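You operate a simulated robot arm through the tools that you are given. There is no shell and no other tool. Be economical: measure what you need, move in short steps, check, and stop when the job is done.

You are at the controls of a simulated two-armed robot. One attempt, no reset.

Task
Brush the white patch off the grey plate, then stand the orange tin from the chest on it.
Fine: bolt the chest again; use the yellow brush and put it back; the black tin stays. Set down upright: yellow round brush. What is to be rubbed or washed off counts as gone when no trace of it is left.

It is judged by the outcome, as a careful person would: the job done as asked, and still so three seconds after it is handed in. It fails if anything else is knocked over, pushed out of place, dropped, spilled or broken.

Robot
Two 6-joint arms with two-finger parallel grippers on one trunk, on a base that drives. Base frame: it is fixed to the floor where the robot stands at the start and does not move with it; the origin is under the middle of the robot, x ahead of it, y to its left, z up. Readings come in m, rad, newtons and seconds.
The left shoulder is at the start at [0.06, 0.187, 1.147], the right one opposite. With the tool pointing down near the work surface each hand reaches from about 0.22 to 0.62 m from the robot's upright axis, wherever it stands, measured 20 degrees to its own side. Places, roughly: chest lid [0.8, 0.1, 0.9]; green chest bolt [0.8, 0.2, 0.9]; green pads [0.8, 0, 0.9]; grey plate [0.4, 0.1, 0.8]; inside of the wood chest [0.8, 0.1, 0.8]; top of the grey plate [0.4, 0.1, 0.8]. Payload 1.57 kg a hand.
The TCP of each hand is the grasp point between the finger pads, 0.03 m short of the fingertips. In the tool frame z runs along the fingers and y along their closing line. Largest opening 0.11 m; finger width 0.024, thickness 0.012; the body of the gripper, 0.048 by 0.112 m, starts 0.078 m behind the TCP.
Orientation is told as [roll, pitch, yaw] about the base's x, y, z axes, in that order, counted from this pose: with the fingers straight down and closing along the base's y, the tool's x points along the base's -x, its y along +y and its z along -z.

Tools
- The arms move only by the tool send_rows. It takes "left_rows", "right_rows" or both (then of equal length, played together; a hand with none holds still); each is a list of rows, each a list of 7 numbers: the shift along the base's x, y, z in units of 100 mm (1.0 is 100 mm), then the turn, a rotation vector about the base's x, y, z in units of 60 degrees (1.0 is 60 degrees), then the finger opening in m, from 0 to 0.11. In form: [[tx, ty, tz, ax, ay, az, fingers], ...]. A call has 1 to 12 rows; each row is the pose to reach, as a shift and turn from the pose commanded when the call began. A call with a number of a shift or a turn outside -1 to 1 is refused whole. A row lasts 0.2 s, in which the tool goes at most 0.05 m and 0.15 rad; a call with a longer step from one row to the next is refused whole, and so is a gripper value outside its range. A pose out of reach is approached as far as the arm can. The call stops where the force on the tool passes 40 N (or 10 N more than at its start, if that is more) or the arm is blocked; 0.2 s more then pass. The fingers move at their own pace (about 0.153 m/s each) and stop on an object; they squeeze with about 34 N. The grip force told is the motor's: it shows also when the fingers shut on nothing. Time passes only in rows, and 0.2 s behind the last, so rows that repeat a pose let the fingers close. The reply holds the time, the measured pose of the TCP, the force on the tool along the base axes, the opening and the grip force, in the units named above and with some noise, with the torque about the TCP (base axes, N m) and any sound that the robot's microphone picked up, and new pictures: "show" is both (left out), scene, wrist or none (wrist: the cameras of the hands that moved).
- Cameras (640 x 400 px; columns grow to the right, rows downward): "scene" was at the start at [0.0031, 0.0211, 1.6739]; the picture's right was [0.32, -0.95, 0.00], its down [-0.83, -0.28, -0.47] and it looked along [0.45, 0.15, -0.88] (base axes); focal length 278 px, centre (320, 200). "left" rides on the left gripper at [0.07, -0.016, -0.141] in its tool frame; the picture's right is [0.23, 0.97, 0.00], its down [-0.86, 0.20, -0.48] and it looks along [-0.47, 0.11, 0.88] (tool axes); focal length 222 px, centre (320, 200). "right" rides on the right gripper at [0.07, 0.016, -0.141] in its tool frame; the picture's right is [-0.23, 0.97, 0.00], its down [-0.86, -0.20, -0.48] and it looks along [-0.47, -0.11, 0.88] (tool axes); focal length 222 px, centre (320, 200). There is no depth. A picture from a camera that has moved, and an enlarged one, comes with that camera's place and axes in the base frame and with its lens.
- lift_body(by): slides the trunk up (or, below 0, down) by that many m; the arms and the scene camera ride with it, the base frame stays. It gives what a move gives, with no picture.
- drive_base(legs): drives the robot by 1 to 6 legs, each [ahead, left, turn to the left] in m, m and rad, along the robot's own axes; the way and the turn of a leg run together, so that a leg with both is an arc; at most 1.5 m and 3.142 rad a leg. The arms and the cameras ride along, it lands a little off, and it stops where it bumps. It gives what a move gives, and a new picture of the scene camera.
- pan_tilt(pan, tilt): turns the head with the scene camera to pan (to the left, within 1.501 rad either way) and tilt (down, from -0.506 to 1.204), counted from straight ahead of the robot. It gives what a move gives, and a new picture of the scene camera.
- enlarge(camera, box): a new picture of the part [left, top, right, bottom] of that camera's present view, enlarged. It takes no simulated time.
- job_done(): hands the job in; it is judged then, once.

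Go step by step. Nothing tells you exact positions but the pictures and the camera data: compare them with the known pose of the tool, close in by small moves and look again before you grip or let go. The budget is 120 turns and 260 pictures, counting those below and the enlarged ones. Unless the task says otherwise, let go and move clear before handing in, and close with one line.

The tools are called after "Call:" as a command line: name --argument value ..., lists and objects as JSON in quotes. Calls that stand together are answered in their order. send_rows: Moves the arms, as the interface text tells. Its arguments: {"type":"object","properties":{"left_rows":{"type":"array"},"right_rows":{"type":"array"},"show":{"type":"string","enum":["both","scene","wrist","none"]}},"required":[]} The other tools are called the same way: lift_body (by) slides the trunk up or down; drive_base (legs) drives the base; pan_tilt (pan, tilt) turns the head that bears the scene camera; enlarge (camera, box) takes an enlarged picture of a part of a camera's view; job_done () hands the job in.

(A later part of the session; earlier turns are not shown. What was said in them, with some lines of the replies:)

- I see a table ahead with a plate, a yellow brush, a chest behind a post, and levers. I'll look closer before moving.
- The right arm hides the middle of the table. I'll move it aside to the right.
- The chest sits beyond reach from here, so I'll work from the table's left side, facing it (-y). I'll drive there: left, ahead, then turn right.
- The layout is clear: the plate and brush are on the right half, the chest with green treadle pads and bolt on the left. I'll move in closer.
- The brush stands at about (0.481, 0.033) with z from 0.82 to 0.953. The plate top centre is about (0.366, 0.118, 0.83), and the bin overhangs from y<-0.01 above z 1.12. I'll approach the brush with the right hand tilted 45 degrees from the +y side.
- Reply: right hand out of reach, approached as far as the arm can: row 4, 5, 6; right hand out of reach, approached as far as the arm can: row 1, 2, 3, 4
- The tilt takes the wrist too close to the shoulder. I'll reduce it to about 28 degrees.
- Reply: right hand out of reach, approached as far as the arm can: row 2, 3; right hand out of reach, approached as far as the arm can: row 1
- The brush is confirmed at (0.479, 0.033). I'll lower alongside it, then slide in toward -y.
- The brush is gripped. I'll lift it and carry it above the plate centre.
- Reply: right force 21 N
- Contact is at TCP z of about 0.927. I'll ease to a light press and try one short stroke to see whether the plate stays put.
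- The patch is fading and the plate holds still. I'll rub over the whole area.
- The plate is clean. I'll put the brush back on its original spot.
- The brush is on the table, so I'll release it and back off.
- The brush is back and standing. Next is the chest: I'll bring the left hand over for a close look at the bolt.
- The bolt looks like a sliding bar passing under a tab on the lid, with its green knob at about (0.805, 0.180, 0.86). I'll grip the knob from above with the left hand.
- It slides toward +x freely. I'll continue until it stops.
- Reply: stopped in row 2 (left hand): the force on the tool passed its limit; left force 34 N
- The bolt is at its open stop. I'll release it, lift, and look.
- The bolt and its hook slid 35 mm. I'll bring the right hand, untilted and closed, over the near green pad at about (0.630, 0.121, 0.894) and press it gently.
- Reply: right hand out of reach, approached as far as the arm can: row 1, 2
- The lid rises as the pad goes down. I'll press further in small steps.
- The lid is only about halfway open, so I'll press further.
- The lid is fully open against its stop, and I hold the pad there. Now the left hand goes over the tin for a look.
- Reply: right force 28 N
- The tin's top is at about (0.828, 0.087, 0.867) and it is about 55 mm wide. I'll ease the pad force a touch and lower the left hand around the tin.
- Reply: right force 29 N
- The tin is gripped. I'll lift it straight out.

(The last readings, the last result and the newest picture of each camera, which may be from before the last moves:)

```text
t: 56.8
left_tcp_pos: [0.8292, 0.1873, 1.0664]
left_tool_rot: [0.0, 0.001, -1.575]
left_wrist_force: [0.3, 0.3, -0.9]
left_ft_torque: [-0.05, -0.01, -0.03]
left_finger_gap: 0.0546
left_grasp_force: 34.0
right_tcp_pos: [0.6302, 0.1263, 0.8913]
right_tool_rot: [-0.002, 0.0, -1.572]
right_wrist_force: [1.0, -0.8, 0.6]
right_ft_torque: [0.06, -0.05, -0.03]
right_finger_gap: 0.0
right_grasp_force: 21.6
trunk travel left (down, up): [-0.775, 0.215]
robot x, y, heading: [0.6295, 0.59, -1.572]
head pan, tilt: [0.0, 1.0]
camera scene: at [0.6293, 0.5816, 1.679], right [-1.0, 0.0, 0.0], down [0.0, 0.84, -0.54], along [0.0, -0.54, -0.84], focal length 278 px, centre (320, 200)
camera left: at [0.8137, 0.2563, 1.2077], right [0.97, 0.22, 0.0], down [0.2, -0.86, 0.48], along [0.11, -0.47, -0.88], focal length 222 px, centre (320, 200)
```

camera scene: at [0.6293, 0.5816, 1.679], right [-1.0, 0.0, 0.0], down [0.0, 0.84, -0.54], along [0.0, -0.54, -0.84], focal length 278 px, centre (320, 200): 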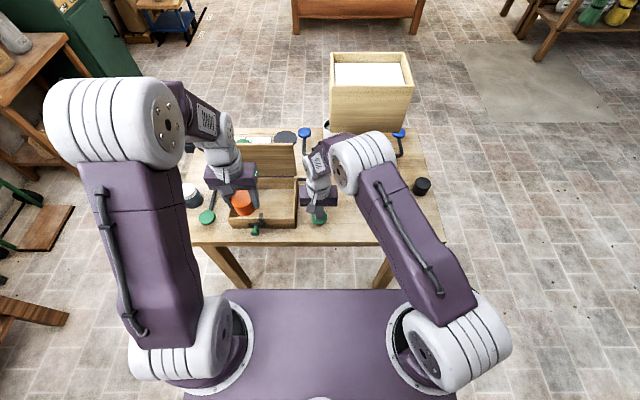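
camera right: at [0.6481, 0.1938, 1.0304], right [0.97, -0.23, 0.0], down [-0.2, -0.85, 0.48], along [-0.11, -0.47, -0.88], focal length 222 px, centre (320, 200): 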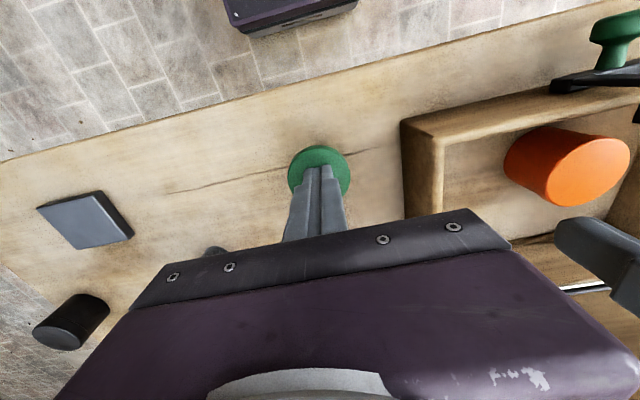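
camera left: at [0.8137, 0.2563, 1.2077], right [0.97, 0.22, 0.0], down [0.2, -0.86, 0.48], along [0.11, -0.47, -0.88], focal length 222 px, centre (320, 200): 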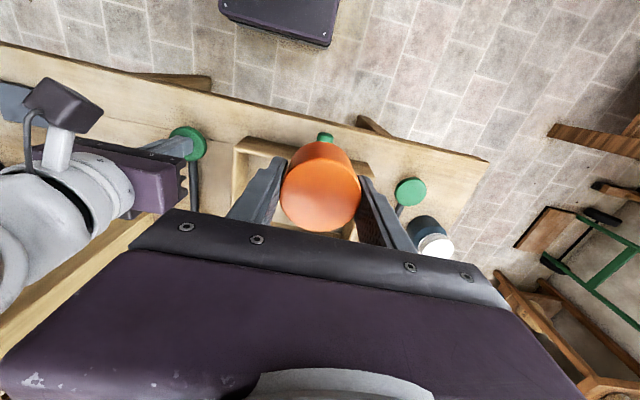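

The tin is out. I'll pull the left hand clear of the lid's arc, then let the pad up slowly.

Call:
send_rows --left_rows '[[0.1, 0.3, 0.1, 0, 0, 0, 0.03], [0.2, 0.6, 0.2, 0, 0, 0, 0.03], [0.3, 0.8, 0.4, 0, 0, 0, 0.03]]' --show "none"

Call:
send_rows --right_rows '[[0, 0, 0.04, 0, 0, 0, 0], [0, 0, 0.08, 0, 0, 0, 0], [0, 0, 0.12, 0, 0, 0, 0], [0, 0, 0.16, 0, 0, 0, 0]]' --show "scene"

```text
t: 57.6
left_tcp_pos: [0.8607, 0.2681, 1.1074]
left_tool_rot: [-0.001, 0.003, -1.573]
left_wrist_force: [0.3, 0.5, -1.1]
left_ft_torque: [-0.03, 0.0, -0.02]
left_finger_gap: 0.0546
left_grasp_force: 34.1
right_tcp_pos: [0.6314, 0.1241, 0.8917]
right_tool_rot: [-0.001, 0.001, -1.573]
right_wrist_force: [0.5, 0.5, 1.7]
right_ft_torque: [0.03, -0.03, -0.01]
right_finger_gap: 0.0
right_grasp_force: 21.1
trunk travel left (down, up): [-0.775, 0.215]
robot x, y, heading: [0.6272, 0.5895, -1.572]
head pan, tilt: [0.0, 1.0]
```

```text
t: 58.6
left_tcp_pos: [0.8604, 0.265, 1.1058]
left_tool_rot: [0.0, 0.001, -1.574]
left_wrist_force: [1.1, 0.5, -1.5]
left_ft_torque: [-0.01, -0.02, -0.03]
left_finger_gap: 0.0546
left_grasp_force: 34.5
right_tcp_pos: [0.632, 0.1249, 0.907]
right_tool_rot: [-0.001, 0.001, -1.572]
right_wrist_force: [-0.5, 0.0, 2.8]
right_ft_torque: [0.02, 0.05, 0.01]
right_finger_gap: 0.0
right_grasp_force: 21.5
trunk travel left (down, up): [-0.775, 0.215]
robot x, y, heading: [0.6278, 0.5887, -1.576]
head pan, tilt: [0.0, 1.0]
camera scene: at [0.6292, 0.5799, 1.679], right [-1.0, 0.0, 0.0], down [0.0, 0.84, -0.54], along [0.0, -0.54, -0.84], focal length 278 px, centre (320, 200)
```

scene: 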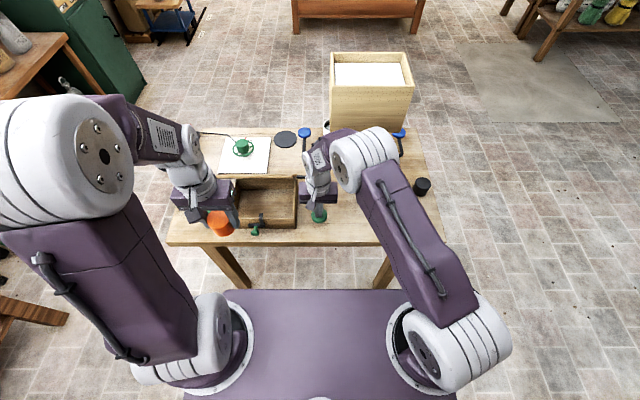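

The lid follows the pad down. I'll keep raising it slowly.

Call:
send_rows --right_rows '[[0, 0, 0.03, 0, 0, 0, 0], [0, 0, 0.06, 0, 0, 0, 0], [0, 0, 0.09, 0, 0, 0, 0], [0, 0, 0.12, 0, 0, 0, 0], [0, 0, 0.15, 0, 0, 0, 0], [0, 0, 0.18, 0, 0, 0, 0], [0, 0, 0.21, 0, 0, 0, 0], [0, 0, 0.24, 0, 0, 0, 0], [0, 0, 0.3, 0, 0, 0, 0], [0, 0, 0.5, 0, 0, 0, 0]]' --show "none"

Call:
enlarge --camera "scene" --box '[180, 130, 340, 250]'

```text
t: 60.8
left_tcp_pos: [0.8609, 0.2665, 1.107]
left_tool_rot: [-0.001, 0.001, -1.574]
left_wrist_force: [0.5, -0.4, -1.8]
left_ft_torque: [-0.01, 0.04, 0.0]
left_finger_gap: 0.0547
left_grasp_force: 33.7
right_tcp_pos: [0.6303, 0.1255, 0.9567]
right_tool_rot: [-0.001, -0.001, -1.574]
right_wrist_force: [-0.5, -0.1, 0.3]
right_ft_torque: [0.04, -0.02, 0.02]
right_finger_gap: 0.0001
right_grasp_force: 21.2
trunk travel left (down, up): [-0.775, 0.215]
robot x, y, heading: [0.6251, 0.5918, -1.571]
head pan, tilt: [0.0, 1.0]
```

```text
3.33 times, centred on (260, 190) of scene
camera zoom: at [0.6294, 0.5803, 1.679], right [-1.0, 0.0, 0.0], down [0.0, 0.84, -0.54], along [0.0, -0.54, -0.84], focal length 926 px, centre (520, 233)
```

zoom: 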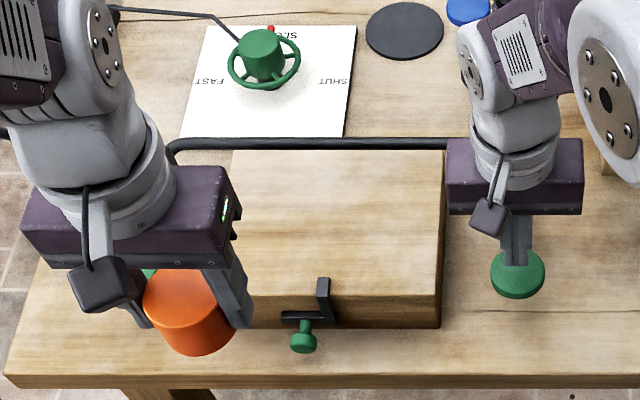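

The lid is closed. I'll retract the right hand, then shift the base toward -x so the left hand can reach the plate.

Call:
send_rows --right_rows '[[-0.1, 0, 0.4, 0, 0, 0, 0], [-0.3, 0.3, 0.8, 0, 0, 0, 0], [-0.6, 0.6, 1.0, 0, 0, 0, 0], [-0.8, 0.9, 1.0, 0, 0, 0, 0]]' --show "none"

Call:
send_rows --right_rows '[[-0.3, 0.1, 0.4, 0, 0, 0, 0], [-0.6, 0.2, 0.7, 0, 0, 0, 0], [-1.0, 0.3, 0.9, 0, 0, 0, 0]]' --show "none"

Call:
drive_base --legs '[[0, -0.36, 0]]'

```text
refused: row 2 steps farther than a row can; nothing moved
```

```text
refused: row 1 steps farther than a row can; nothing moved
```

```text
t: 63.1
left_tcp_pos: [0.4962, 0.2667, 1.1062]
left_tool_rot: [-0.003, 0.003, -1.581]
left_wrist_force: [-0.5, -0.1, -1.5]
left_ft_torque: [-0.01, 0.02, 0.0]
left_finger_gap: 0.0545
left_grasp_force: 33.6
right_tcp_pos: [0.2669, 0.1264, 0.957]
right_tool_rot: [-0.002, 0.0, -1.578]
right_wrist_force: [0.5, 1.0, -0.5]
right_ft_torque: [-0.02, 0.01, 0.02]
right_finger_gap: 0.0001
right_grasp_force: 21.1
trunk travel left (down, up): [-0.775, 0.215]
robot x, y, heading: [0.2647, 0.587, -1.576]
head pan, tilt: [0.0, 1.0]
camera scene: at [0.2678, 0.581, 1.679], right [-1.0, 0.01, 0.0], down [0.01, 0.84, -0.54], along [0.0, -0.54, -0.84], focal length 278 px, centre (320, 200)
```

scene: 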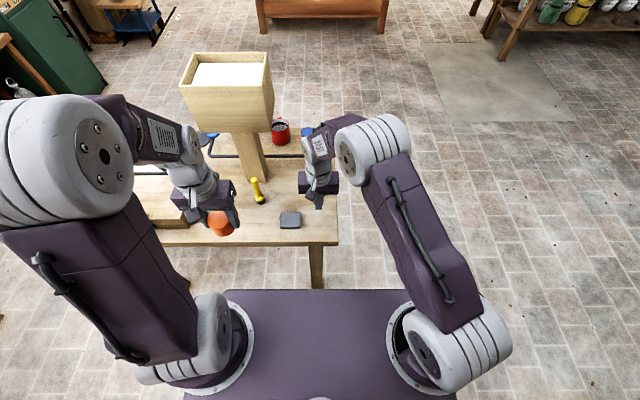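

The right hand's retract was refused, but the drive with the low hand passed clear. I'll move it away now and check the table.

Call:
send_rows --right_rows '[[0, 0, 0.4, 0, 0, 0, 0], [-0.1, 0.2, 0.7, 0, 0, 0, 0], [-0.4, 0.4, 0.9, 0, 0, 0, 0], [-0.7, 0.7, 1.0, 0, 0, 0, 0], [-1.0, 1.0, 1.0, 0, 0, 0, 0]]' --show "scene"

Call:
enlarge --camera "scene" --box '[200, 120, 360, 240]'

```text
t: 64.3
left_tcp_pos: [0.4958, 0.2658, 1.1067]
left_tool_rot: [0.0, 0.001, -1.582]
left_wrist_force: [0.2, 0.2, -0.7]
left_ft_torque: [-0.01, 0.01, -0.04]
left_finger_gap: 0.0547
left_grasp_force: 34.1
right_tcp_pos: [0.1643, 0.2266, 1.0565]
right_tool_rot: [0.001, 0.0, -1.579]
right_wrist_force: [0.2, -0.7, 0.4]
right_ft_torque: [-0.03, -0.03, -0.03]
right_finger_gap: 0.0001
right_grasp_force: 21.2
trunk travel left (down, up): [-0.775, 0.215]
robot x, y, heading: [0.2661, 0.5884, -1.576]
head pan, tilt: [0.0, 1.0]
camera scene: at [0.2653, 0.5828, 1.679], right [-1.0, 0.01, 0.0], down [0.01, 0.84, -0.54], along [0.0, -0.54, -0.84], focal length 278 px, centre (320, 200)
```

scene: 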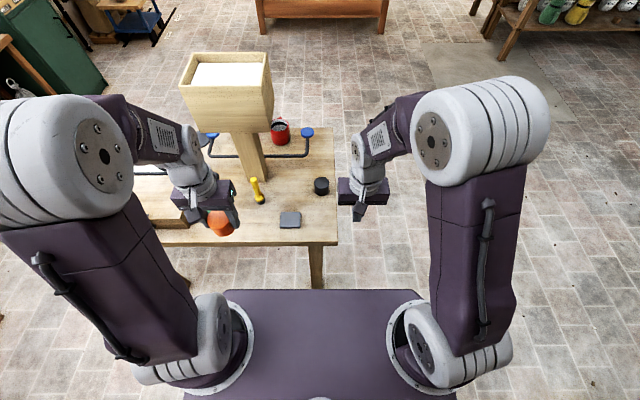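

```text
3.33 times, centred on (280, 180) of scene
camera zoom: at [0.2653, 0.5828, 1.679], right [-1.0, 0.01, 0.0], down [0.01, 0.84, -0.54], along [0.0, -0.54, -0.84], focal length 926 px, centre (453, 267)
```

zoom: 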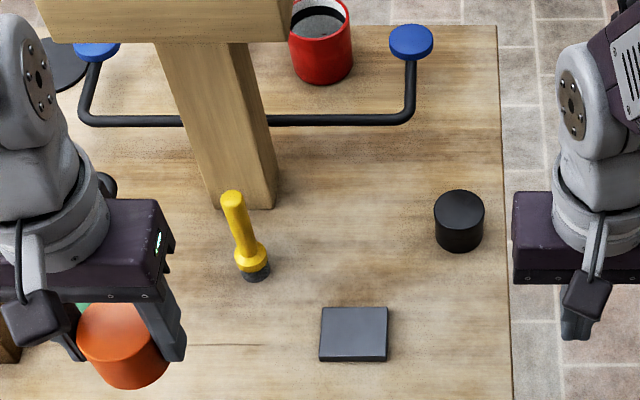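

Everything is in place, and the plate is confirmed at (0.366, 0.119). I'll bring the tin above it.

Call:
send_rows --left_rows '[[-0.3, -0.3, 0, 0, 0, 0, 0.03], [-0.6, -0.6, 0, 0, 0, 0, 0.03], [-0.9, -0.9, -0.0, 0, 0, 0, 0.03], [-1.0, -1.0, -0.3, 0, 0, 0, 0.03], [-1.0, -1.0, -0.7, 0, 0, 0, 0.03]]' --show "none"

Call:
send_rows --left_rows '[[-0.15, -0.23, -0.2, 0, 0, 0, 0.03], [-0.3, -0.46, -0.5, 0, 0, 0, 0.03], [-0.3, -0.46, -0.8, 0, 0, 0, 0.03]]' --show "both"

Call:
enlarge --camera "left" --box '[160, 30, 480, 230]'

```text
t: 65.5
left_tcp_pos: [0.3953, 0.1641, 1.0363]
left_tool_rot: [0.001, 0.002, -1.58]
left_wrist_force: [0.3, -0.8, -1.7]
left_ft_torque: [0.02, 0.03, 0.01]
left_finger_gap: 0.0549
left_grasp_force: 33.7
right_tcp_pos: [0.1656, 0.2248, 1.0571]
right_tool_rot: [-0.003, 0.0, -1.577]
right_wrist_force: [0.7, 0.4, -0.4]
right_ft_torque: [0.03, 0.0, -0.01]
right_finger_gap: 0.0001
right_grasp_force: 21.1
trunk travel left (down, up): [-0.775, 0.215]
robot x, y, heading: [0.2645, 0.5921, -1.577]
head pan, tilt: [0.0, 1.0]
```

```text
t: 66.3
left_tcp_pos: [0.3681, 0.12, 0.9563]
left_tool_rot: [-0.001, 0.003, -1.58]
left_wrist_force: [0.5, 0.1, -1.2]
left_ft_torque: [-0.01, -0.03, -0.01]
left_finger_gap: 0.055
left_grasp_force: 34.1
right_tcp_pos: [0.1647, 0.2263, 1.0568]
right_tool_rot: [-0.001, 0.001, -1.578]
right_wrist_force: [0.2, 0.7, -0.1]
right_ft_torque: [0.01, 0.01, -0.01]
right_finger_gap: 0.0
right_grasp_force: 21.4
trunk travel left (down, up): [-0.775, 0.215]
robot x, y, heading: [0.2666, 0.5927, -1.583]
head pan, tilt: [0.0, 1.0]
camera scene: at [0.2669, 0.5813, 1.6791], right [-1.0, 0.01, 0.0], down [0.01, 0.84, -0.54], along [0.0, -0.54, -0.84], focal length 278 px, centre (320, 200)
camera left: at [0.3524, 0.1889, 1.0975], right [0.98, 0.22, 0.0], down [0.19, -0.86, 0.48], along [0.1, -0.47, -0.88], focal length 222 px, centre (320, 200)
```

scene: 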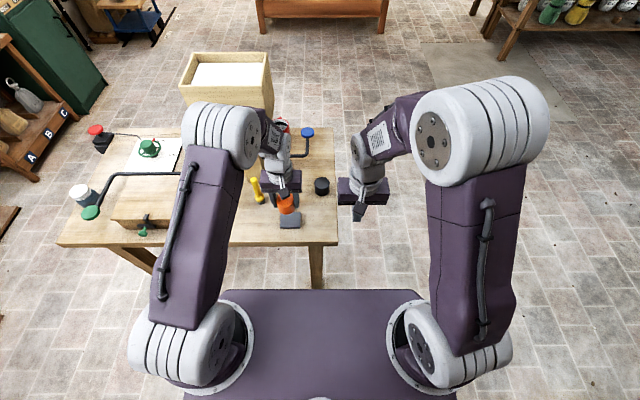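
left: 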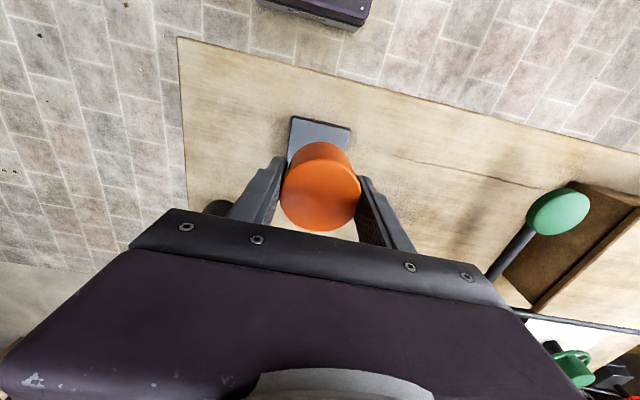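

```text
2.00 times, centred on (320, 130) of left
camera zoom: at [0.3524, 0.1889, 1.0975], right [0.98, 0.22, 0.0], down [0.19, -0.86, 0.48], along [0.1, -0.47, -0.88], focal length 444 px, centre (320, 340)
```

zoom: 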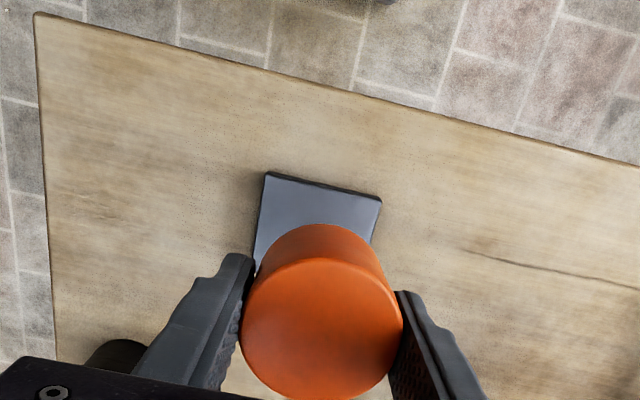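

Call:
send_rows --left_rows '[[-0.02, -0.03, -0.3, 0, 0, 0, 0.03], [-0.02, -0.03, -0.55, 0, 0, 0, 0.03], [-0.02, -0.03, -0.75, 0, 0, 0, 0.03]]' --show "none"

Call:
send_rows --left_rows '[[0, 0, -0.05, 0, 0, 0, 0.03]]' --show "none"

Call:
enlarge --camera "scene" --box '[240, 170, 340, 250]'

```text
t: 67.1
left_tcp_pos: [0.364, 0.1149, 0.88]
left_tool_rot: [0.001, 0.003, -1.58]
left_wrist_force: [-0.4, 0.3, -1.5]
left_ft_torque: [0.0, 0.03, 0.03]
left_finger_gap: 0.0549
left_grasp_force: 33.4
right_tcp_pos: [0.1654, 0.2249, 1.057]
right_tool_rot: [0.0, -0.001, -1.578]
right_wrist_force: [0.0, -1.3, -0.3]
right_ft_torque: [0.02, 0.02, 0.02]
right_finger_gap: 0.0
right_grasp_force: 21.3
trunk travel left (down, up): [-0.775, 0.215]
robot x, y, heading: [0.2644, 0.5901, -1.573]
head pan, tilt: [0.0, 1.0]
```

```text
t: 67.5
left_tcp_pos: [0.3641, 0.116, 0.8768]
left_tool_rot: [0.001, 0.002, -1.58]
left_wrist_force: [-0.2, -0.4, -1.0]
left_ft_torque: [0.02, 0.01, 0.0]
left_finger_gap: 0.055
left_grasp_force: 34.2
right_tcp_pos: [0.1654, 0.2255, 1.0571]
right_tool_rot: [-0.002, 0.002, -1.578]
right_wrist_force: [-1.1, -0.6, -0.2]
right_ft_torque: [0.01, 0.03, -0.03]
right_finger_gap: 0.0002
right_grasp_force: 21.4
trunk travel left (down, up): [-0.775, 0.215]
robot x, y, heading: [0.2616, 0.5921, -1.574]
head pan, tilt: [0.0, 1.0]
```

```text
5.00 times, centred on (290, 210) of scene
camera zoom: at [0.2664, 0.581, 1.679], right [-1.0, 0.01, 0.0], down [0.01, 0.84, -0.54], along [0.0, -0.54, -0.84], focal length 1389 px, centre (470, 150)
```

zoom: 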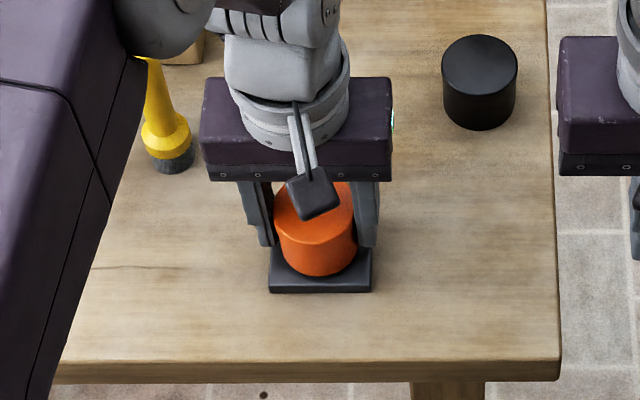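

Call:
send_rows --left_rows '[[0, 0, -0.03, 0, 0, 0, 0.03], [0, 0, -0.05, 0, 0, 0, 0.03]]' --show "none"

Call:
send_rows --left_rows '[[0, 0, -0.03, 0, 0, 0, 0.03]]' --show "none"

```text
t: 68.1
left_tcp_pos: [0.3634, 0.116, 0.8719]
left_tool_rot: [0.001, 0.0, -1.581]
left_wrist_force: [-0.3, 0.3, -0.7]
left_ft_torque: [0.02, -0.02, -0.01]
left_finger_gap: 0.055
left_grasp_force: 34.1
right_tcp_pos: [0.1655, 0.2251, 1.0569]
right_tool_rot: [0.0, 0.0, -1.576]
right_wrist_force: [-0.1, -0.4, 0.2]
right_ft_torque: [-0.01, -0.01, -0.01]
right_finger_gap: 0.0001
right_grasp_force: 20.8
trunk travel left (down, up): [-0.775, 0.215]
robot x, y, heading: [0.2654, 0.5931, -1.577]
head pan, tilt: [0.0, 1.0]
```

```text
t: 68.5
left_tcp_pos: [0.3635, 0.1162, 0.8687]
left_tool_rot: [0.001, -0.002, -1.582]
left_wrist_force: [0.3, -1.2, 6.8]
left_ft_torque: [0.09, -0.13, 0.0]
left_finger_gap: 0.0547
left_grasp_force: 33.8
right_tcp_pos: [0.1662, 0.2246, 1.0568]
right_tool_rot: [-0.001, 0.0, -1.579]
right_wrist_force: [-0.6, 0.0, -0.2]
right_ft_torque: [0.0, -0.01, -0.01]
right_finger_gap: 0.0001
right_grasp_force: 21.6
trunk travel left (down, up): [-0.775, 0.215]
robot x, y, heading: [0.2665, 0.5924, -1.581]
head pan, tilt: [0.0, 1.0]
```

Contact is made. I'll check the tin's placement before releasing.

Call:
enlarge --camera "scene" --box '[260, 190, 320, 235]'

Call:
enlarge --camera "left" --box '[200, 60, 440, 230]'

```text
8.89 times, centred on (290, 212) of scene
camera zoom: at [0.2664, 0.5824, 1.6792], right [-1.0, 0.01, 0.0], down [0.01, 0.84, -0.54], along [0.0, -0.54, -0.84], focal length 2469 px, centre (587, 89)
```

zoom: 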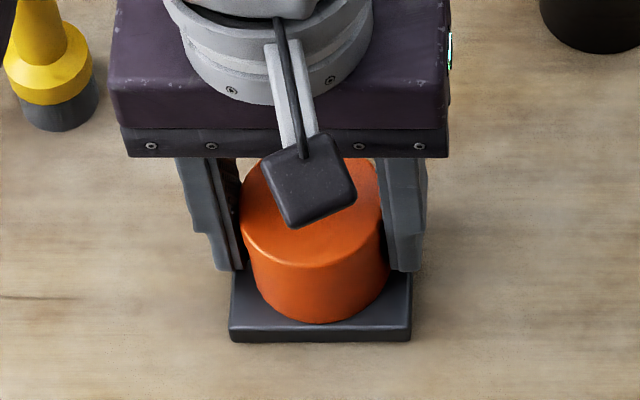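

```text
2.35 times, centred on (320, 145) of left
camera zoom: at [0.3488, 0.1864, 1.0109], right [0.98, 0.22, 0.0], down [0.19, -0.86, 0.48], along [0.1, -0.47, -0.88], focal length 523 px, centre (320, 329)
```

zoom: 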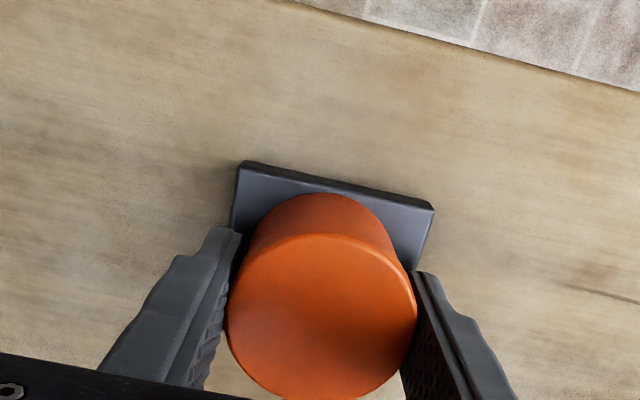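

The tin sits centred on the plate. I'll release it and rise.

Call:
send_rows --left_rows '[[0, 0, 0.005, 0, 0, 0, 0.06], [0, 0, 0.005, 0, 0, 0, 0.08], [0, 0, 0.005, 0, 0, 0, 0.1], [0, 0, 0.3, 0, 0, 0, 0.1], [0, 0, 0.7, 0, 0, 0, 0.1], [0, 0.1, 1.0, 0, 0, 0, 0.1]]' --show "none"

Call:
send_rows --left_rows '[[0.1, 0.1, 0.45, 0, 0, 0, 0.1], [0.3, 0.4, 0.8, 0, 0, 0, 0.1], [0.6, 0.8, 0.8, 0, 0, 0, 0.1], [0.9, 1.0, 1.0, 0, 0, 0, 0.1]]' --show "scene"

Call:
enlarge --camera "scene" --box '[240, 160, 340, 240]'

```text
t: 69.9
left_tcp_pos: [0.3636, 0.1268, 0.9703]
left_tool_rot: [0.002, 0.001, -1.582]
left_wrist_force: [-0.4, 0.0, 0.7]
left_ft_torque: [-0.01, 0.05, 0.0]
left_finger_gap: 0.1
left_grasp_force: 0.0
right_tcp_pos: [0.1668, 0.2244, 1.0572]
right_tool_rot: [-0.002, 0.0, -1.577]
right_wrist_force: [0.7, 0.5, 0.1]
right_ft_torque: [-0.02, -0.02, 0.01]
right_finger_gap: 0.0001
right_grasp_force: 21.4
trunk travel left (down, up): [-0.775, 0.215]
robot x, y, heading: [0.2646, 0.5916, -1.577]
head pan, tilt: [0.0, 1.0]
```

```text
refused: row 2 steps farther than a row can; nothing moved
```

```text
5.00 times, centred on (290, 200) of scene
camera zoom: at [0.2662, 0.5822, 1.679], right [-1.0, 0.01, 0.0], down [0.01, 0.84, -0.54], along [0.0, -0.54, -0.84], focal length 1389 px, centre (470, 200)
```

zoom: 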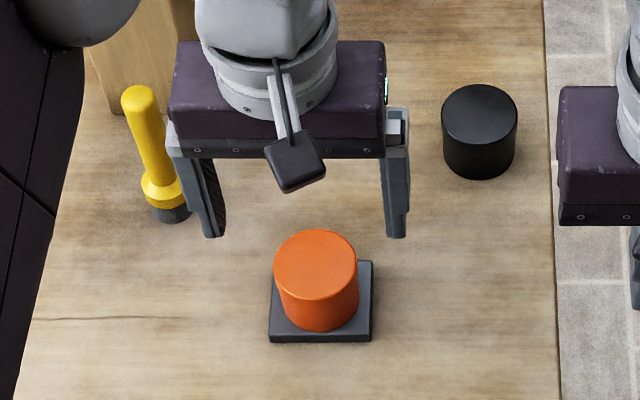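

The tin stands centred on the plate. Next I'll raise and retract the left hand, then return to the chest.

Call:
send_rows --left_rows '[[0.0, 0.1, 0.4, 0, 0, 0, 0.1], [0.1, 0.4, 0.7, 0, 0, 0, 0.1], [0.4, 0.7, 0.8, 0, 0, 0, 0.1], [0.7, 0.9, 1.0, 0, 0, 0, 0.1], [1.0, 1.0, 1.0, 0, 0, 0, 0.08]]' --show "none"

Call:
drive_base --legs '[[0, 0.36, 0.005]]'

Call:
enlarge --camera "scene" --box '[180, 150, 340, 250]'

```text
t: 71.1
left_tcp_pos: [0.4628, 0.2279, 1.0688]
left_tool_rot: [-0.003, 0.001, -1.582]
left_wrist_force: [1.0, 0.1, -0.2]
left_ft_torque: [0.03, -0.02, 0.02]
left_finger_gap: 0.08
left_grasp_force: 0.0
right_tcp_pos: [0.1668, 0.2243, 1.057]
right_tool_rot: [0.0, 0.002, -1.577]
right_wrist_force: [0.4, 0.1, 0.8]
right_ft_torque: [0.01, 0.04, 0.02]
right_finger_gap: 0.0
right_grasp_force: 21.4
trunk travel left (down, up): [-0.775, 0.215]
robot x, y, heading: [0.2656, 0.5898, -1.576]
head pan, tilt: [0.0, 1.0]
```

```text
t: 73.4
left_tcp_pos: [0.8124, 0.2272, 1.0682]
left_tool_rot: [0.0, 0.002, -1.579]
left_wrist_force: [-0.6, 0.2, -0.3]
left_ft_torque: [0.0, 0.0, 0.0]
left_finger_gap: 0.0801
left_grasp_force: 0.1
right_tcp_pos: [0.516, 0.2225, 1.0561]
right_tool_rot: [0.001, 0.001, -1.578]
right_wrist_force: [0.1, -0.1, -0.1]
right_ft_torque: [0.02, -0.03, 0.03]
right_finger_gap: 0.0002
right_grasp_force: 21.0
trunk travel left (down, up): [-0.775, 0.215]
robot x, y, heading: [0.6129, 0.5887, -1.579]
head pan, tilt: [0.0, 1.0]
camera scene: at [0.6151, 0.5789, 1.679], right [-1.0, 0.01, 0.0], down [0.01, 0.84, -0.54], along [0.0, -0.54, -0.84], focal length 278 px, centre (320, 200)
```

scene: 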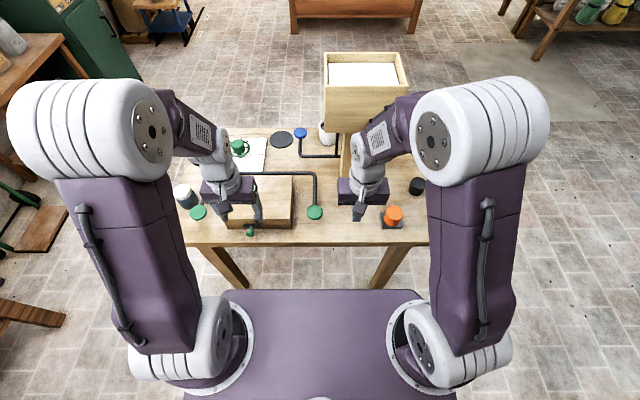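

```text
4.00 times, centred on (260, 200) of scene
camera zoom: at [0.6151, 0.5789, 1.679], right [-1.0, 0.01, 0.0], down [0.01, 0.84, -0.54], along [0.0, -0.54, -0.84], focal length 1111 px, centre (560, 200)
```

zoom: 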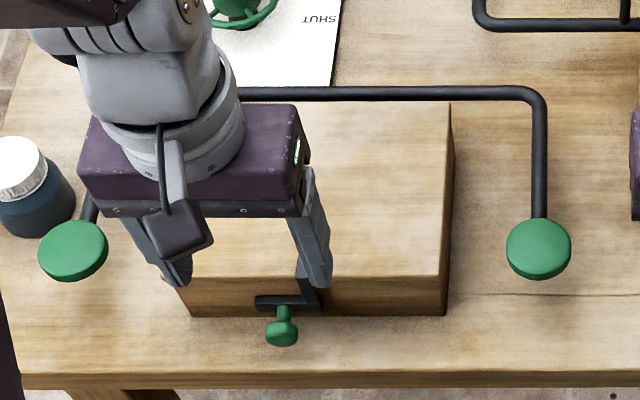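

The knob is at about (0.838, 0.18, 0.86). I'll grip it again with the left hand.

Call:
send_rows --left_rows '[[0.1, -0.15, -0.3, 0, 0, 0, 0.07], [0.2, -0.3, -0.6, 0, 0, 0, 0.06], [0.26, -0.45, -0.9, 0, 0, 0, 0.06], [0.26, -0.45, -1.0, 0, 0, 0, 0.06]]' --show "none"

Call:
send_rows --left_rows '[[0, 0, -0.3, 0, 0, 0, 0.06], [0, 0, -0.45, 0, 0, 0, 0.06]]' --show "wrist"

Call:
enlarge --camera "left" --box '[200, 80, 440, 230]'

```text
t: 74.4
left_tcp_pos: [0.8407, 0.1757, 0.9669]
left_tool_rot: [0.001, 0.003, -1.578]
left_wrist_force: [0.2, 0.9, 0.1]
left_ft_torque: [0.01, -0.01, 0.01]
left_finger_gap: 0.0598
left_grasp_force: 0.2
right_tcp_pos: [0.5154, 0.2219, 1.057]
right_tool_rot: [0.0, 0.0, -1.575]
right_wrist_force: [0.5, -0.5, -0.5]
right_ft_torque: [-0.02, -0.03, 0.04]
right_finger_gap: 0.0
right_grasp_force: 21.5
trunk travel left (down, up): [-0.775, 0.215]
robot x, y, heading: [0.6166, 0.5881, -1.578]
head pan, tilt: [0.0, 1.0]
```

```text
t: 75.0
left_tcp_pos: [0.8407, 0.1781, 0.9212]
left_tool_rot: [0.0, 0.002, -1.579]
left_wrist_force: [0.9, 0.2, -0.2]
left_ft_torque: [0.02, -0.01, -0.01]
left_finger_gap: 0.06
left_grasp_force: 0.0
right_tcp_pos: [0.5163, 0.2224, 1.0573]
right_tool_rot: [-0.002, 0.001, -1.577]
right_wrist_force: [-0.3, -0.5, -0.4]
right_ft_torque: [0.01, -0.02, -0.03]
right_finger_gap: 0.0
right_grasp_force: 21.1
trunk travel left (down, up): [-0.775, 0.215]
robot x, y, heading: [0.6158, 0.5861, -1.581]
head pan, tilt: [0.0, 1.0]
camera left: at [0.8253, 0.2468, 1.0638], right [0.98, 0.22, 0.0], down [0.19, -0.86, 0.48], along [0.1, -0.46, -0.88], focal length 222 px, centre (320, 200)
```

left: 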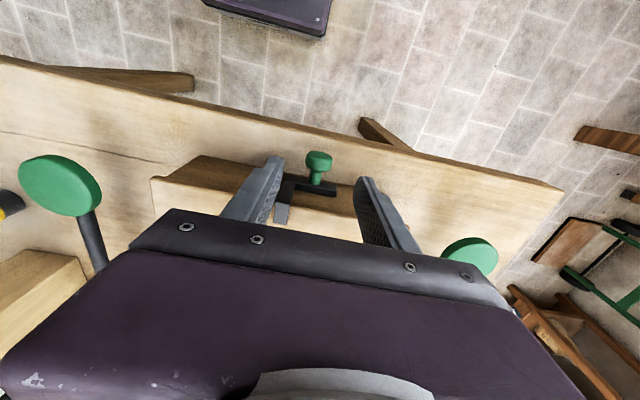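

```text
2.67 times, centred on (320, 155) of left
camera zoom: at [0.8253, 0.2468, 1.0638], right [0.98, 0.22, 0.0], down [0.19, -0.86, 0.48], along [0.1, -0.46, -0.88], focal length 592 px, centre (320, 320)
```

zoom: 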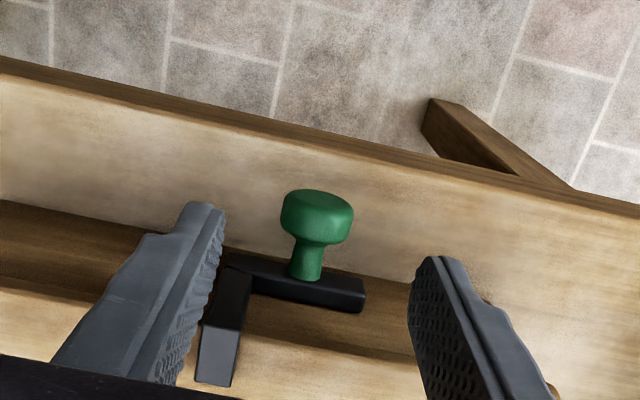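

Call:
send_rows --left_rows '[[-0.01, 0.035, -0.2, 0, 0, 0, 0.06], [-0.01, 0.035, -0.48, 0, 0, 0, 0.06], [-0.01, 0.035, -0.48, 0, 0, 0, 0.03], [-0.01, 0.035, -0.48, 0, 0, 0, 0.0], [-0.01, 0.035, -0.48, 0, 0, 0, 0.0]]' --show "none"

Call:
send_rows --left_rows '[[-0.08, 0, 0, 0, 0, 0, 0], [-0.16, 0, 0, 0, 0, 0, 0], [-0.24, 0, 0, 0, 0, 0, 0], [-0.32, 0, 0, 0, 0, 0, 0]]' --show "none"

Call:
send_rows --left_rows '[[-0.03, 0, 0, 0, 0, 0, 0], [-0.06, 0, 0, 0, 0, 0, 0]]' --show "wrist"

```text
t: 76.2
left_tcp_pos: [0.8386, 0.1823, 0.8759]
left_tool_rot: [0.001, 0.002, -1.577]
left_wrist_force: [-0.3, -1.8, -5.3]
left_ft_torque: [-0.79, -0.01, -0.02]
left_finger_gap: 0.0253
left_grasp_force: 36.5
right_tcp_pos: [0.5175, 0.2224, 1.0573]
right_tool_rot: [-0.004, 0.0, -1.574]
right_wrist_force: [-0.4, -0.4, -0.4]
right_ft_torque: [0.01, 0.03, 0.02]
right_finger_gap: 0.0
right_grasp_force: 21.5
trunk travel left (down, up): [-0.775, 0.215]
robot x, y, heading: [0.6098, 0.5862, -1.575]
head pan, tilt: [0.0, 1.0]
```

```text
t: 77.2
left_tcp_pos: [0.8061, 0.1817, 0.874]
left_tool_rot: [0.001, 0.0, -1.579]
left_wrist_force: [-0.3, -10.3, 1.2]
left_ft_torque: [-0.49, -0.09, 0.01]
left_finger_gap: 0.0254
left_grasp_force: 37.0
right_tcp_pos: [0.5162, 0.2216, 1.0571]
right_tool_rot: [0.0, 0.001, -1.576]
right_wrist_force: [0.4, 1.2, 0.0]
right_ft_torque: [0.02, 0.0, -0.02]
right_finger_gap: 0.0
right_grasp_force: 21.4
trunk travel left (down, up): [-0.775, 0.215]
robot x, y, heading: [0.6152, 0.5847, -1.572]
head pan, tilt: [0.0, 1.0]
```

```text
t: 77.8
left_tcp_pos: [0.8046, 0.1821, 0.8751]
left_tool_rot: [-0.005, -0.002, -1.576]
left_wrist_force: [23.9, -13.3, 18.7]
left_ft_torque: [-0.09, -0.45, 0.04]
left_finger_gap: 0.0255
left_grasp_force: 36.3
right_tcp_pos: [0.5209, 0.2227, 1.0577]
right_tool_rot: [-0.003, 0.0, -1.574]
right_wrist_force: [0.6, -0.4, -0.5]
right_ft_torque: [-0.02, 0.03, -0.01]
right_finger_gap: 0.0
right_grasp_force: 21.1
trunk travel left (down, up): [-0.775, 0.215]
robot x, y, heading: [0.6212, 0.5889, -1.577]
head pan, tilt: [0.0, 1.0]
camera left: at [0.7891, 0.2513, 1.017], right [0.98, 0.22, 0.0], down [0.2, -0.85, 0.48], along [0.1, -0.47, -0.88], focal length 222 px, centre (320, 200)
```

left: 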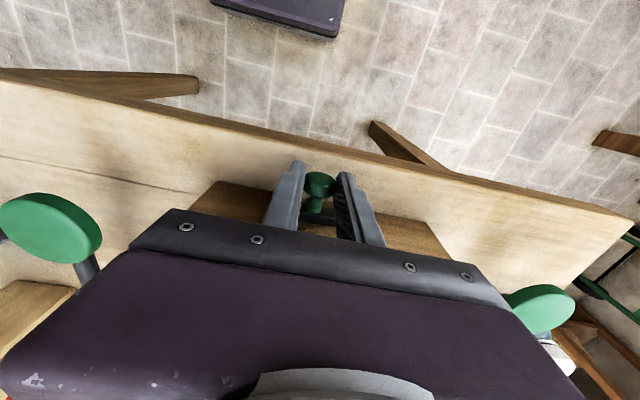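

The bolt is back at its closed stop (x = 0.804). I'll release it, move clear and check.

Call:
send_rows --left_rows '[[0.02, 0, 0, 0, 0, 0, 0.03], [0.01, 0, 0, 0, 0, 0, 0.06], [0.01, 0, 0.4, 0, 0, 0, 0.06], [0.01, 0, 0.8, 0, 0, 0, 0.06], [0.2, 0.3, 1.0, 0, 0, 0, 0.06], [0.5, 0.6, 1.0, 0, 0, 0, 0.06], [0.8, 0.9, 1.0, 0, 0, 0, 0.06]]' --show "scene"

Call:
enlarge --camera "scene" --box '[180, 150, 340, 250]'

Call:
enlarge --camera "scene" --box '[320, 150, 440, 240]'

```text
t: 79.4
left_tcp_pos: [0.8838, 0.2793, 0.9748]
left_tool_rot: [-0.001, 0.002, -1.579]
left_wrist_force: [0.2, 0.5, -0.1]
left_ft_torque: [-0.02, -0.03, -0.01]
left_finger_gap: 0.0601
left_grasp_force: 0.2
right_tcp_pos: [0.5164, 0.2229, 1.0572]
right_tool_rot: [-0.002, -0.002, -1.575]
right_wrist_force: [-0.1, 0.2, -0.1]
right_ft_torque: [-0.02, 0.01, 0.0]
right_finger_gap: 0.0002
right_grasp_force: 21.3
trunk travel left (down, up): [-0.775, 0.215]
robot x, y, heading: [0.615, 0.5883, -1.577]
head pan, tilt: [0.0, 1.0]
camera scene: at [0.6182, 0.5798, 1.679], right [-1.0, 0.01, 0.0], down [0.0, 0.84, -0.54], along [0.0, -0.54, -0.84], focal length 278 px, centre (320, 200)
```

scene: 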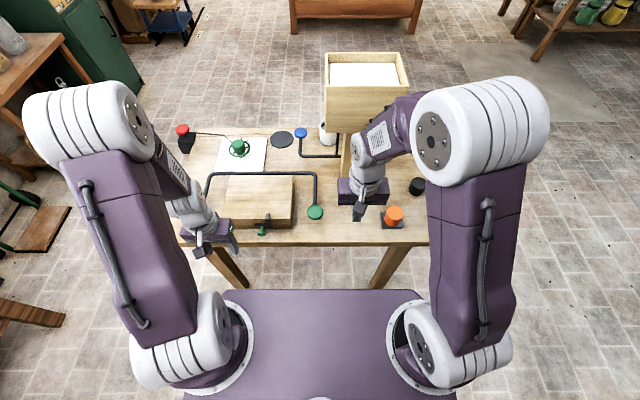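

```text
4.00 times, centred on (260, 200) of scene
camera zoom: at [0.6182, 0.5798, 1.679], right [-1.0, 0.01, 0.0], down [0.0, 0.84, -0.54], along [0.0, -0.54, -0.84], focal length 1111 px, centre (560, 200)
```

zoom: 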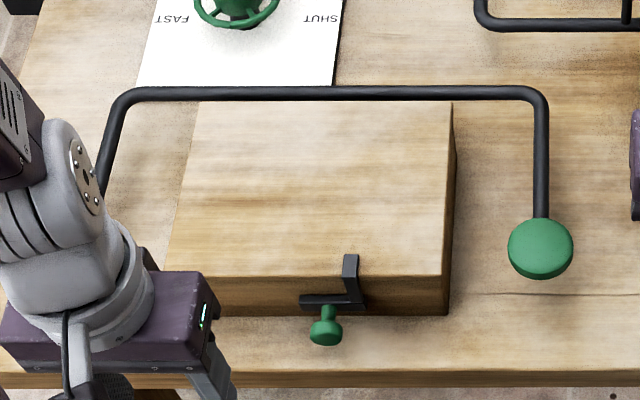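

```text
4.44 times, centred on (380, 195) of scene
camera zoom: at [0.6182, 0.5798, 1.679], right [-1.0, 0.01, 0.0], down [0.0, 0.84, -0.54], along [0.0, -0.54, -0.84], focal length 1235 px, centre (53, 222)
```

zoom: 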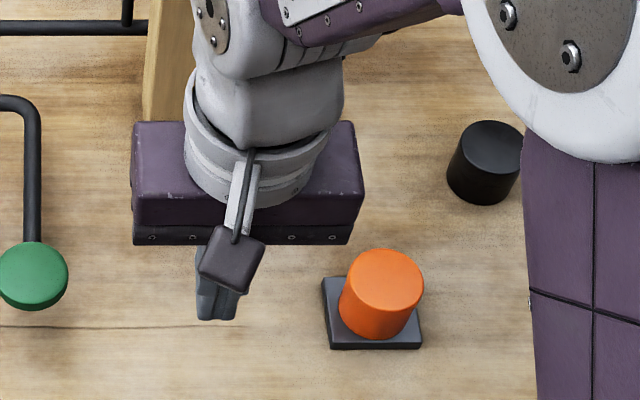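

The chest is bolted and the tin stands on the plate. I'll pull the right hand back for a final check on the brush.

Call:
send_rows --right_rows '[[0, 0.1, 0.4, 0, 0, 0, 0], [-0.3, 0.1, 0.8, 0, 0, 0, 0], [-0.7, 0.1, 1.0, 0, 0, 0, 0.0], [-1.0, 0.1, 1.0, 0, 0, 0, 0.0]]' --show "none"

Call:
send_rows --right_rows '[[-0.4, 0, 0.2, 0, 0, 0, 0], [-0.8, 0, 0.4, 0, 0, 0, 0], [-1.0, 0, 0.5, 0, 0, 0, 0.0]]' --show "scene"

Call:
enlarge --camera "scene" --box '[320, 150, 440, 240]'

```text
t: 80.4
left_tcp_pos: [0.8817, 0.2777, 0.9743]
left_tool_rot: [0.001, 0.002, -1.577]
left_wrist_force: [-0.3, 0.2, 0.5]
left_ft_torque: [0.02, 0.0, -0.01]
left_finger_gap: 0.0604
left_grasp_force: 0.1
right_tcp_pos: [0.4143, 0.232, 1.1552]
right_tool_rot: [0.001, 0.0, -1.576]
right_wrist_force: [0.5, 0.0, -0.4]
right_ft_torque: [0.0, 0.01, 0.01]
right_finger_gap: 0.0
right_grasp_force: 21.7
trunk travel left (down, up): [-0.775, 0.215]
robot x, y, heading: [0.6126, 0.5877, -1.574]
head pan, tilt: [0.0, 1.0]
```

```text
t: 81.2
left_tcp_pos: [0.8805, 0.2769, 0.9737]
left_tool_rot: [-0.001, 0.002, -1.578]
left_wrist_force: [-0.4, 0.4, -0.9]
left_ft_torque: [0.04, 0.01, -0.01]
left_finger_gap: 0.0602
left_grasp_force: 0.2
right_tcp_pos: [0.318, 0.231, 1.2062]
right_tool_rot: [-0.003, 0.003, -1.577]
right_wrist_force: [-1.2, 0.2, -0.1]
right_ft_torque: [-0.02, 0.01, 0.01]
right_finger_gap: 0.0
right_grasp_force: 21.4
trunk travel left (down, up): [-0.775, 0.215]
robot x, y, heading: [0.6169, 0.5858, -1.574]
head pan, tilt: [0.0, 1.0]
camera scene: at [0.617, 0.5785, 1.679], right [-1.0, 0.01, 0.0], down [0.0, 0.84, -0.54], along [0.0, -0.54, -0.84], focal length 278 px, centre (320, 200)
```

scene: 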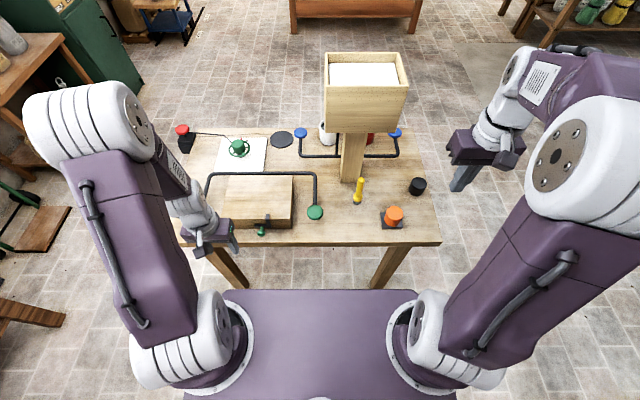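

```text
4.44 times, centred on (380, 195) of scene
camera zoom: at [0.617, 0.5785, 1.679], right [-1.0, 0.01, 0.0], down [0.0, 0.84, -0.54], along [0.0, -0.54, -0.84], focal length 1235 px, centre (53, 222)
```

zoom: 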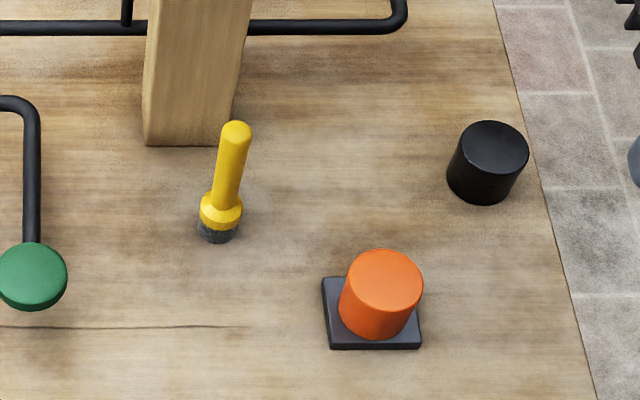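

The brush stands upright in its place and the tin is on the clean plate. The chest is bolted and the black tin is untouched, so I'm handing in.

Call:
job_done

```text
The job is handed in.
```

The white patch is brushed off the grey plate with no trace visible, and the orange tin stands on it. The yellow brush is upright back in its place, the chest is shut and bolted, and the black tin was not touched.
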